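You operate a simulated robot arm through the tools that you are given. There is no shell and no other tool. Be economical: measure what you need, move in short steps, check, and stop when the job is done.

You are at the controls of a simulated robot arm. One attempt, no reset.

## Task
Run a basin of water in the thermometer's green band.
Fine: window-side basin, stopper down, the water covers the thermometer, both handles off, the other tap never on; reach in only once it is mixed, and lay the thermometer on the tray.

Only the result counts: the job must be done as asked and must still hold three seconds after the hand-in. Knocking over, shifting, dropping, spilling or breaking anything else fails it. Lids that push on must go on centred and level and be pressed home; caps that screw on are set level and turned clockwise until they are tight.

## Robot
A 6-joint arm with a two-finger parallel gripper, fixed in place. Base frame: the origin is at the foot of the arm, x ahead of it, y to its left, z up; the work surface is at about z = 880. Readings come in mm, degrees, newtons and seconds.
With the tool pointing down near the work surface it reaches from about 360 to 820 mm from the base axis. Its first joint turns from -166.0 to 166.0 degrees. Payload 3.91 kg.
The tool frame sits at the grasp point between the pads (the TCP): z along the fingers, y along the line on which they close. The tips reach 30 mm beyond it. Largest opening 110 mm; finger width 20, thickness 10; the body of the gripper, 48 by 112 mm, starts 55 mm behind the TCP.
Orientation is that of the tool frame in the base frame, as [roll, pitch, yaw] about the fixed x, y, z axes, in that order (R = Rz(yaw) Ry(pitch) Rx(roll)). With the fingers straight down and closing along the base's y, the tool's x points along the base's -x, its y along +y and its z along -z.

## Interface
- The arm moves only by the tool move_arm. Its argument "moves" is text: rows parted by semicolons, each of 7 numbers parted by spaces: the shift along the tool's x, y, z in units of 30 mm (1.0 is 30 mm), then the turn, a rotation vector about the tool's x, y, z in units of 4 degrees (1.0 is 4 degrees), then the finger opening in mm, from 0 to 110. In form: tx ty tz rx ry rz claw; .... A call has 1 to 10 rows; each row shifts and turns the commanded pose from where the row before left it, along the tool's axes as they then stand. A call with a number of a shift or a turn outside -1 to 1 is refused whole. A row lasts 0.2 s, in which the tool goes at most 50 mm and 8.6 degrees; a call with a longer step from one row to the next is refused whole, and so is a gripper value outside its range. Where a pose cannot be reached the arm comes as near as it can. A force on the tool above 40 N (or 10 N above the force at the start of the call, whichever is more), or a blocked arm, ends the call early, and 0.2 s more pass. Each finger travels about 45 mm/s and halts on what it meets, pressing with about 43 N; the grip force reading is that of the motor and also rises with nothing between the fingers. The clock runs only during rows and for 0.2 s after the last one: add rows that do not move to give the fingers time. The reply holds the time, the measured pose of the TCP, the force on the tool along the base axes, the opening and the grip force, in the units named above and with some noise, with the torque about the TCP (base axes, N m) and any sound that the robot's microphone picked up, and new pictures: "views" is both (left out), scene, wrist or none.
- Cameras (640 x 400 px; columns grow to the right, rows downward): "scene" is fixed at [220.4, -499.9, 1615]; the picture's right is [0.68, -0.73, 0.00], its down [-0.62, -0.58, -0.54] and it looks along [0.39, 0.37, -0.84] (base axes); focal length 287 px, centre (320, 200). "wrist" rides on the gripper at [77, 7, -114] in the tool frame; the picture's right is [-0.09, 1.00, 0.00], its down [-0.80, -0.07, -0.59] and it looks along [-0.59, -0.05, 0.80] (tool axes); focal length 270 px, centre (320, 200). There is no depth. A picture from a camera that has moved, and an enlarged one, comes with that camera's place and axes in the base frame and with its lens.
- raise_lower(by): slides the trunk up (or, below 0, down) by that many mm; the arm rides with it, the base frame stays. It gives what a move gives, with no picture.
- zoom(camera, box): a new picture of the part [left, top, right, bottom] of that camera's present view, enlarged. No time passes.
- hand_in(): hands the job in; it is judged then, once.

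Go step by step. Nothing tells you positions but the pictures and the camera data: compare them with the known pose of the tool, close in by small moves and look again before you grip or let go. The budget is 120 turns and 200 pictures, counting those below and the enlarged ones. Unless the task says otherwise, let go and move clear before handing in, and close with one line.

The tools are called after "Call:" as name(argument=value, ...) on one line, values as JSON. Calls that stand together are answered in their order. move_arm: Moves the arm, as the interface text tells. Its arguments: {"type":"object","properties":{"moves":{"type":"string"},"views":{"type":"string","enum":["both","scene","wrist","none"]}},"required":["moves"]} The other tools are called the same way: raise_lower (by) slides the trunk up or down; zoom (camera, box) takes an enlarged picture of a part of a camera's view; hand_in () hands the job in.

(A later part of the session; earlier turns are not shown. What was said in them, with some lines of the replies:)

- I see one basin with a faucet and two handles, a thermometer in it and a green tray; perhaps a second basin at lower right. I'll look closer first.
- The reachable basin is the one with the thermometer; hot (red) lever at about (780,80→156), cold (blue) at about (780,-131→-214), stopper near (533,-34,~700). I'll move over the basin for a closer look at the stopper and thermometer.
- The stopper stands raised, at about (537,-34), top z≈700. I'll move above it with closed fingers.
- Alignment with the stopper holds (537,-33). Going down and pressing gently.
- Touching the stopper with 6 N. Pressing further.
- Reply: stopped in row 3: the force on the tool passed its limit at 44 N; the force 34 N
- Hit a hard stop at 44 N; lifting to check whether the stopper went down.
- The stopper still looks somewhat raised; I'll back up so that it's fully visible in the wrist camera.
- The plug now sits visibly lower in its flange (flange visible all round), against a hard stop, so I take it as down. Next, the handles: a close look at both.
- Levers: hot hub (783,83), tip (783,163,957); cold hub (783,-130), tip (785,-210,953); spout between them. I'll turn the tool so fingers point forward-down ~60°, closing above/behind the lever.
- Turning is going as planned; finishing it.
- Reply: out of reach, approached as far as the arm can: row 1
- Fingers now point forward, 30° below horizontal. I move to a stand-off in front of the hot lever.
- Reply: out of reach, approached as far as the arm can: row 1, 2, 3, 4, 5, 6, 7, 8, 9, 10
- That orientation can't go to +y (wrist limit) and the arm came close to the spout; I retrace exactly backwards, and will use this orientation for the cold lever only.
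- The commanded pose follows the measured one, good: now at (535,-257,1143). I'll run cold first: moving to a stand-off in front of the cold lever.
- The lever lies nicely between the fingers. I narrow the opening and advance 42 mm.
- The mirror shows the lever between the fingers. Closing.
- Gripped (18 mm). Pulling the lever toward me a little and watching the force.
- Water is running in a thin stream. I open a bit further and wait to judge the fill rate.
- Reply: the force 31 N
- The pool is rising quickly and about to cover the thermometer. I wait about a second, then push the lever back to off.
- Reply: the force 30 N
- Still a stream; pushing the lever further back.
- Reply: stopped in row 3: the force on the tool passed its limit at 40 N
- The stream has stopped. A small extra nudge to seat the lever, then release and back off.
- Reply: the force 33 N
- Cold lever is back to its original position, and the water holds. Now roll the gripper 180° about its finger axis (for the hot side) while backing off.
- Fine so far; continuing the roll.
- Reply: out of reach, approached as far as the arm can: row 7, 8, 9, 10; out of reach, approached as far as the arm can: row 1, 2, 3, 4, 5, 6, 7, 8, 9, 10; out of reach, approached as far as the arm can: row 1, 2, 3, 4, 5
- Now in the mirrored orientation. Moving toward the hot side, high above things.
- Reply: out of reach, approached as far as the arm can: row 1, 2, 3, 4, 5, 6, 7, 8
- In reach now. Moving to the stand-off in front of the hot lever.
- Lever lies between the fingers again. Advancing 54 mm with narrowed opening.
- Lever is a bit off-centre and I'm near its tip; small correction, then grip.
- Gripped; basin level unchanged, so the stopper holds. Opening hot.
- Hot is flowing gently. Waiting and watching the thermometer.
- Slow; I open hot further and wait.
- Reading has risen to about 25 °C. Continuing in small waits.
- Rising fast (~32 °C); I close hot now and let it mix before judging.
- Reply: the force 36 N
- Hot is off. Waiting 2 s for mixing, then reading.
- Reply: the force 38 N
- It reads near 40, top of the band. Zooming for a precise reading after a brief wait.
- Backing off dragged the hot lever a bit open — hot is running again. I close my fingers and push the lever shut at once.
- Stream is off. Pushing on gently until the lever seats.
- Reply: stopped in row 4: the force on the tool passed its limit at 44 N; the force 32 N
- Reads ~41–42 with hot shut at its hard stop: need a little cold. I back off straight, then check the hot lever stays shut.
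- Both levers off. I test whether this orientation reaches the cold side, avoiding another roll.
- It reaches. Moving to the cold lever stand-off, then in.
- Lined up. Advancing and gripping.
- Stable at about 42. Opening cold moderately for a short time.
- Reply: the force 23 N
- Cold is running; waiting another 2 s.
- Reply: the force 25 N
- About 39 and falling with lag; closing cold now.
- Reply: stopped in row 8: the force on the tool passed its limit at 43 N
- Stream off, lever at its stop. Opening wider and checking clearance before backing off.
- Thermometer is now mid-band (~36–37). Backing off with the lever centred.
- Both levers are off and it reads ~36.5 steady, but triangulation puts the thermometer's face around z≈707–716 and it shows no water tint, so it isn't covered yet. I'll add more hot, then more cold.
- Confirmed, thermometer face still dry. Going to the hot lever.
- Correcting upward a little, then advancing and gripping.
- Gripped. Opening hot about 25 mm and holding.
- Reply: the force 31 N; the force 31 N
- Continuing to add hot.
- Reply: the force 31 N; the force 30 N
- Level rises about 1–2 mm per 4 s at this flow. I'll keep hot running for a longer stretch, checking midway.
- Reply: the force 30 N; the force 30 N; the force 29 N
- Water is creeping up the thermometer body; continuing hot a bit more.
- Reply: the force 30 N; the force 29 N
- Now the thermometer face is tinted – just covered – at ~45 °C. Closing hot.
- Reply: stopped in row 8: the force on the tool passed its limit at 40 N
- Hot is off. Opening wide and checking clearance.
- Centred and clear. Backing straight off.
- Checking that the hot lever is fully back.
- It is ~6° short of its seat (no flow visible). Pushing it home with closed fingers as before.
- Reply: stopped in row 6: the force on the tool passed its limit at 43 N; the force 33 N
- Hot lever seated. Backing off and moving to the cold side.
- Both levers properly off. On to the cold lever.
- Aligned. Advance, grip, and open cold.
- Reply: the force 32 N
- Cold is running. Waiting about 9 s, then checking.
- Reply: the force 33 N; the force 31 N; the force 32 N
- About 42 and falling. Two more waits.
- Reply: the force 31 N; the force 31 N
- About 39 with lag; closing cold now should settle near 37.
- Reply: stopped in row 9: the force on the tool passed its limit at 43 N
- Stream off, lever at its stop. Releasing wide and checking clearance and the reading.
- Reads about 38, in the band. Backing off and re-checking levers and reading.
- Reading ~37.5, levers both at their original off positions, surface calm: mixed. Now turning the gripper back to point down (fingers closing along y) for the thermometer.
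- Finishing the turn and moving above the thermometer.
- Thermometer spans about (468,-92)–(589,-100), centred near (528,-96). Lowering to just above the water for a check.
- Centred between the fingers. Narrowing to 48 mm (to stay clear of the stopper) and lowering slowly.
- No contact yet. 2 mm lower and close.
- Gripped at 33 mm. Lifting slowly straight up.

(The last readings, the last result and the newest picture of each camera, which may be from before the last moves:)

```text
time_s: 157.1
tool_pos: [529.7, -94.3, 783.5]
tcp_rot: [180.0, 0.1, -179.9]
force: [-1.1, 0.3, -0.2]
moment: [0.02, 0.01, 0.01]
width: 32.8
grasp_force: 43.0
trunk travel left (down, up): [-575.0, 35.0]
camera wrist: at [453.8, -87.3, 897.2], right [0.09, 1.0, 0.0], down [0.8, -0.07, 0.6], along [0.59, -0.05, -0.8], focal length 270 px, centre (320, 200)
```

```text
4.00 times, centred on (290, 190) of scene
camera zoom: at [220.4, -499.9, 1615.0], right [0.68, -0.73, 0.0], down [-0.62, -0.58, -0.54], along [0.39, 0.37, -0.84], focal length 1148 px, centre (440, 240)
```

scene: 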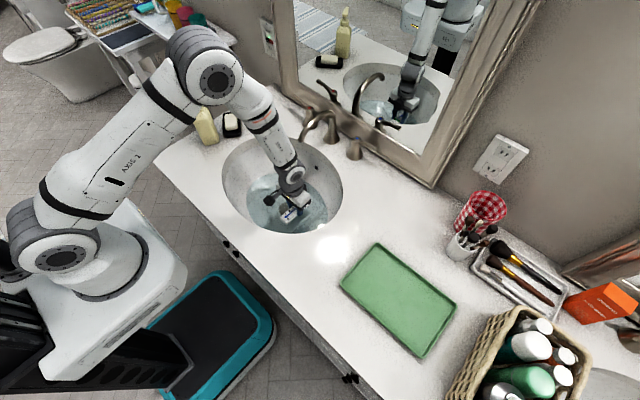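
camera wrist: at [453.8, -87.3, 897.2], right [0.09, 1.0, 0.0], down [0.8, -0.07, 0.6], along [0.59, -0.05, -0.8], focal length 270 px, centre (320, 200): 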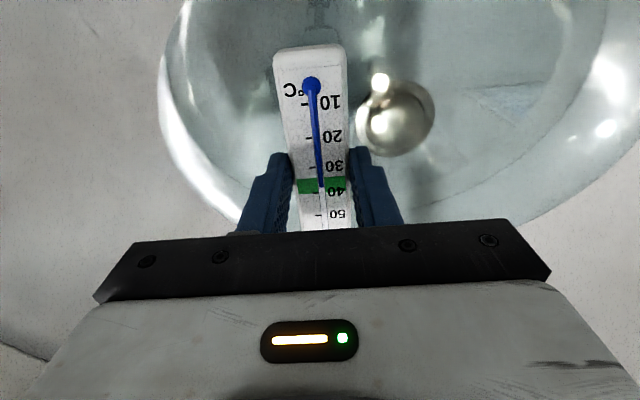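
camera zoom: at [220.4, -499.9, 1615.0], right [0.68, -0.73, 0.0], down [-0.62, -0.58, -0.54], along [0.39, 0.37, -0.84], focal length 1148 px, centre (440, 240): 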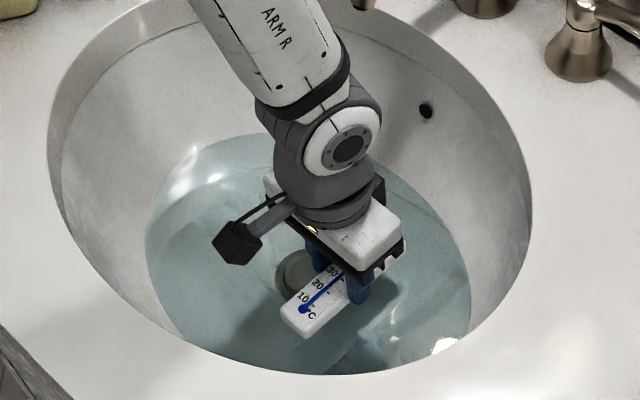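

Held firmly, bulb reads ~37, basin undisturbed. Tray centre ≈ (483,-512), 150×250 mm. Raising and carrying over.

Call:
move_arm(moves="0 0 -0.8 0 0 0 20; 0 0 -1 0 0 0 20; 0 0 -1 0 0 0 20; 0 0 -1 0 0 0 20; 0 0 -1 0 0 0 20; 0 0 -1 0 0 0 20; 0 0 -0.7 0 0 0 20; 0 -0.7 0 0 0 0 20; 0 -0.9 0 0 0 0 20; 0.1 -0.9 0 0 0 0 20", views="none")

Call:
move_arm(moves="0.15 -0.95 0 0 0 0.3 20; 0.15 -0.95 0 0 0 0 20; 0.15 -0.95 0 0 0 0 20; 0.15 -0.95 0 0 0 0 20; 0.15 -0.95 0 0 0 0 20; 0.15 -0.95 0 0 0 0 20; 0.15 -0.95 0 0 0 0 20; 0.15 -0.95 0 0 0 0 20; 0.15 -0.95 0 0 0 0 20; 0.15 -0.95 0 0 0 0 20")

```text
time_s: 159.3
tool_pos: [525.8, -169.3, 978.3]
tcp_rot: [-179.9, 0.1, -179.8]
force: [-1.0, -0.1, -0.2]
moment: [-0.01, -0.01, 0.04]
width: 33.0
grasp_force: 43.3
trunk travel left (down, up): [-575.0, 35.0]
```

```text
time_s: 161.5
tool_pos: [476.3, -453.4, 976.7]
tcp_rot: [180.0, 0.2, 178.8]
force: [-0.4, 0.3, -0.8]
moment: [0.0, 0.0, -0.03]
width: 33.2
grasp_force: 42.8
trunk travel left (down, up): [-575.0, 35.0]
camera wrist: at [400.4, -446.0, 1091.3], right [0.11, 0.99, 0.0], down [0.8, -0.09, 0.6], along [0.59, -0.06, -0.8], focal length 270 px, centre (320, 200)
```

scene: 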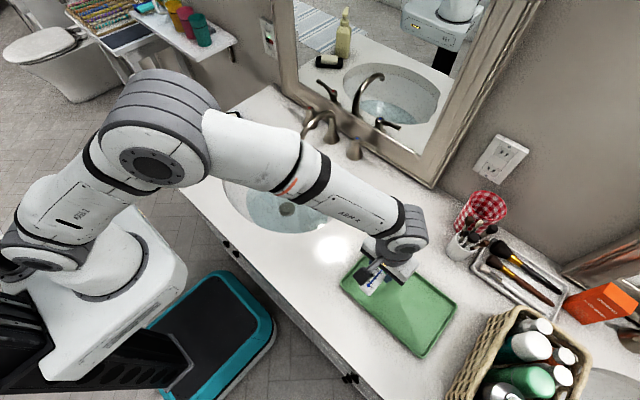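
wrist: 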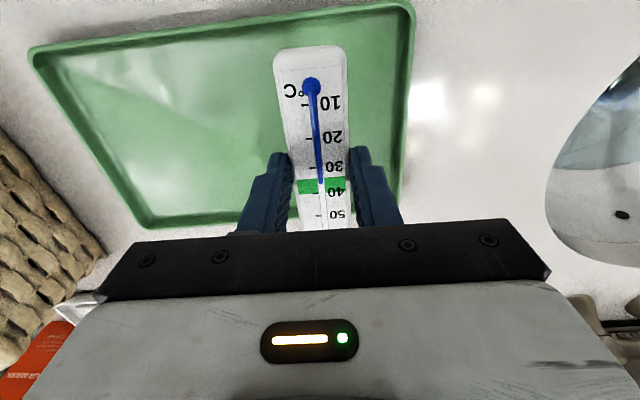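

Over the tray. Shifting to its centre and turning 90° so the thermometer lies along the tray's length.

Call:
move_arm(moves="-0.1 -0.75 0 0 0 0 20; -0.1 -0.75 0 0 0 0 20; 0 0 0 0 0 1 20; 0 0 0 0 0 1 20; 0 0 0 0 0 1 20; 0 0 0 0 0 1 20; 0 0 0 0 0 1 20; 0 0 0 0 0 1 20; 0 0 0 0 0 1 20; 0 0 0 0 0 1 20", views="none")

Call:
move_arm(moves="0 0 0 0 0 1 20; 0 0 0 0 0 1 20; 0 0 0 0 0 1 20; 0 0 0 0 0 1 20; 0 0 0 0 0 1 20; 0 0 0 0 0 1 20; 0 0 0 0 0 1 20; 0 0 0 0 0 1 20; 0 0 0 0 0 1 20; 0 0 0 0 0 1 20", views="none")

Call:
move_arm(moves="0 0 0 0 0 1 20; 0 0 0 0 0 1 20; 0 0 0 0 0 1 20; 0 0 0 0 0 1 20; 0 0 0 0 0 0 20")

```text
time_s: 163.7
tool_pos: [481.9, -498.7, 979.2]
tcp_rot: [179.9, 0.1, 146.8]
force: [0.6, 0.4, -1.8]
moment: [-0.02, 0.01, -0.04]
width: 33.2
grasp_force: 42.6
trunk travel left (down, up): [-575.0, 35.0]
```

```text
time_s: 165.9
tool_pos: [482.8, -498.1, 978.0]
tcp_rot: [179.9, 0.0, 106.9]
force: [0.3, 0.2, -1.4]
moment: [-0.03, -0.01, -0.01]
width: 32.9
grasp_force: 42.7
trunk travel left (down, up): [-575.0, 35.0]
```

```text
time_s: 167.1
tool_pos: [482.6, -498.5, 978.0]
tcp_rot: [180.0, 0.0, 90.9]
force: [-0.7, -0.6, 0.2]
moment: [0.0, -0.01, -0.01]
width: 32.9
grasp_force: 43.1
trunk travel left (down, up): [-575.0, 35.0]
camera wrist: at [488.3, -421.9, 1092.1], right [1.0, -0.07, 0.0], down [-0.06, -0.8, 0.59], along [-0.04, -0.59, -0.8], focal length 270 px, centre (320, 200)
```

scene: 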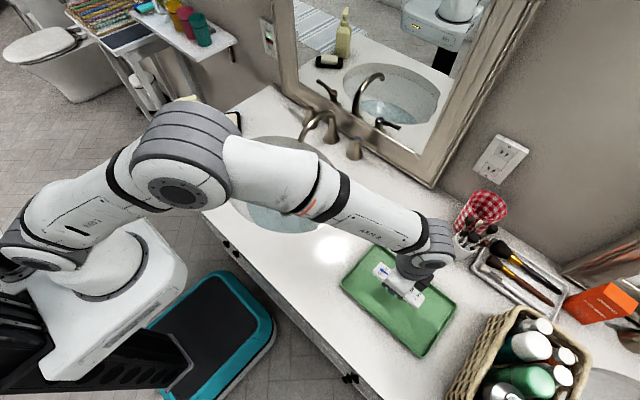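
wrist: 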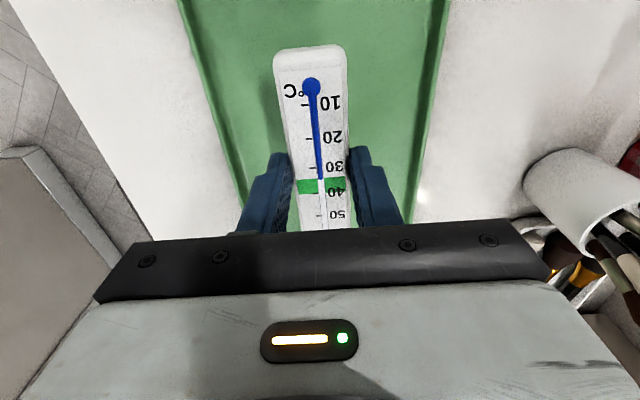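

Well within the tray. Lowering towards the tray floor.

Call:
move_arm(moves="0 0 0.6 0 0 0 20; 0 0 0.6 0 0 0 20; 0 0 0.4 0 0 0 20; 0 0 0.1 0 0 0 20; 0 0 0.1 0 0 0 20; 0 0 0 0 0 0 20", views="none")

Call:
zoom(camera="scene", box=[340, 220, 470, 360])

```text
time_s: 168.5
tool_pos: [482.3, -498.5, 924.8]
tcp_rot: [179.8, -0.1, 91.0]
force: [-0.1, -0.2, -0.9]
moment: [-0.01, 0.0, 0.01]
width: 33.1
grasp_force: 43.1
trunk travel left (down, up): [-575.0, 35.0]
```

```text
2.86 times, centred on (405, 290) of scene
camera zoom: at [220.4, -499.9, 1615.0], right [0.68, -0.73, 0.0], down [-0.62, -0.58, -0.54], along [0.39, 0.37, -0.84], focal length 820 px, centre (77, -57)
```

zoom: 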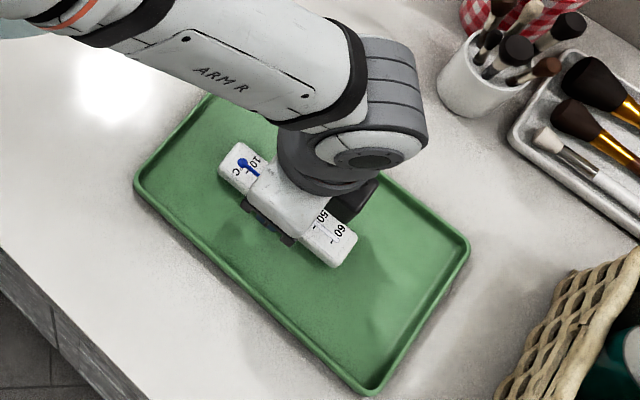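

Still free. Small downward steps until touch.

Call:
move_arm(moves="0 0 0.06 0 0 0 20; 0 0 0.06 0 0 0 20; 0 0 0.06 0 0 0 20; 0 0 0.06 0 0 0 20", views="none")

```text
time_s: 169.5
tool_pos: [481.2, -498.4, 919.7]
tcp_rot: [179.7, 0.1, 91.1]
force: [0.4, 1.7, 16.3]
moment: [0.17, 0.14, 0.02]
width: 32.9
grasp_force: 42.8
trunk travel left (down, up): [-575.0, 35.0]
```

Contact (16 N, near level). Relaxing slightly and opening.

Call:
move_arm(moves="0 0 -0.03 0 0 0 33; 0 0 0 0 0 0 36; 0 0 0 0 0 0 42; 0 0 0 0 0 0 46; 0 0 0 0 0 0 46", views="wrist")

```text
time_s: 170.7
tool_pos: [480.9, -498.3, 918.3]
tcp_rot: [179.9, 0.0, 90.8]
force: [0.1, 0.2, -0.6]
moment: [-0.02, 0.02, -0.02]
width: 45.9
grasp_force: 0.0
trunk travel left (down, up): [-575.0, 35.0]
camera wrist: at [488.0, -421.6, 1031.9], right [1.0, -0.07, 0.0], down [-0.06, -0.8, 0.59], along [-0.04, -0.59, -0.8], focal length 270 px, centre (320, 200)
```

wrist: 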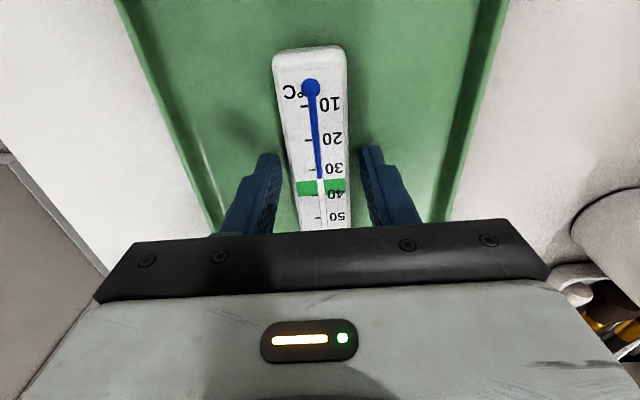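

The thermometer lies free on the tray. Lifting straight up and clear, then a final look.

Call:
move_arm(moves="0 0 -0.4 0 0 0 46; 0 0 -0.8 0 0 0 46; 0 0 -1 0 0 0 46; 0 0 -1 0 0 0 46; 0 0 -1 0 0 0 46; 0 0 -1 0 0 0 46; 0 0.9 -0.4 0 0 0 46; 0 -0.9 -0.8 0 0 0 46; 0 -0.9 -0.8 0 0 0 46; 0 -0.9 -0.4 0 0 0 46")

Call:
zoom(camera="scene", box=[220, 70, 410, 240])

Call:
zoom(camera="scene", box=[340, 220, 470, 360])

```text
time_s: 172.9
tool_pos: [427.1, -500.6, 1145.7]
tcp_rot: [179.9, -0.1, 91.0]
force: [-0.9, 0.3, 0.6]
moment: [0.0, -0.03, 0.0]
width: 46.0
grasp_force: 0.1
trunk travel left (down, up): [-575.0, 35.0]
camera wrist: at [432.9, -423.0, 1260.2], right [1.0, -0.07, 0.0], down [-0.06, -0.8, 0.59], along [-0.04, -0.59, -0.8], focal length 270 px, centre (320, 200)
```

scene: 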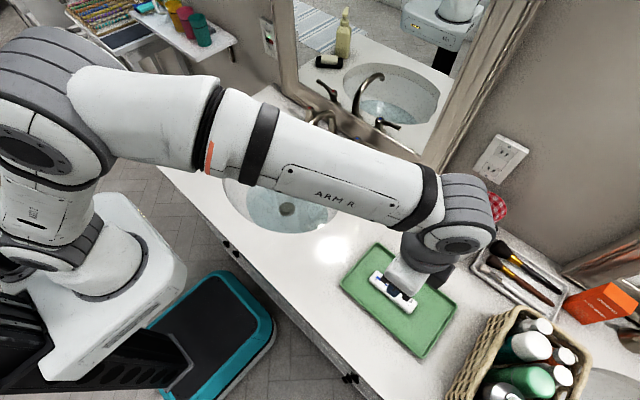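
wrist: 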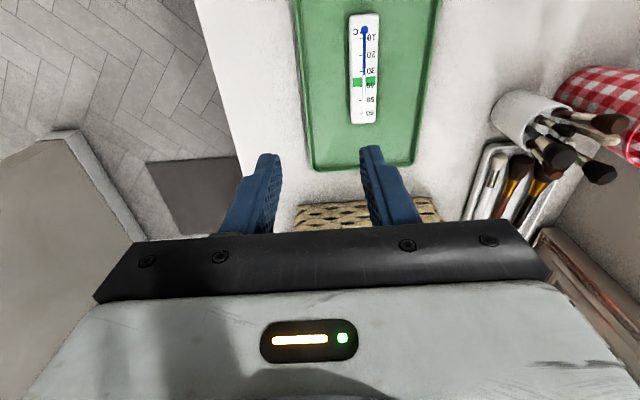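

```text
2.35 times, centred on (315, 155) of scene
camera zoom: at [220.4, -499.9, 1615.0], right [0.68, -0.73, 0.0], down [-0.62, -0.58, -0.54], along [0.39, 0.37, -0.84], focal length 675 px, centre (332, 306)
```

zoom: 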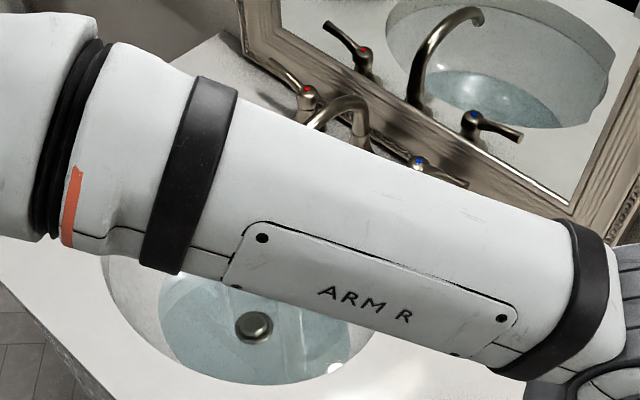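

```text
2.86 times, centred on (405, 290) of scene
camera zoom: at [220.4, -499.9, 1615.0], right [0.68, -0.73, 0.0], down [-0.62, -0.58, -0.54], along [0.39, 0.37, -0.84], focal length 820 px, centre (77, -57)
```

zoom: 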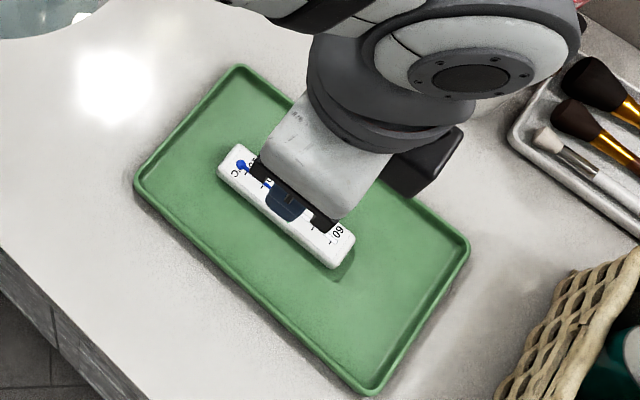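

The basin holds its water with the stopper down, both levers are off, and the thermometer lies flat on the tray. The arm is clear, so I'm handing in.

Call:
hand_in()

```text
The job is handed in.
```

I filled the basin and handed the job in. The water last read about 37 °C, inside the green band, and it covered the thermometer before I lifted it out. The stopper is down, both handles are off, and the thermometer is lying on the tray. I never saw a window: I took the only basin in reach, the one with the thermometer in it, as the window-side one, and never touched the other basin's tap.
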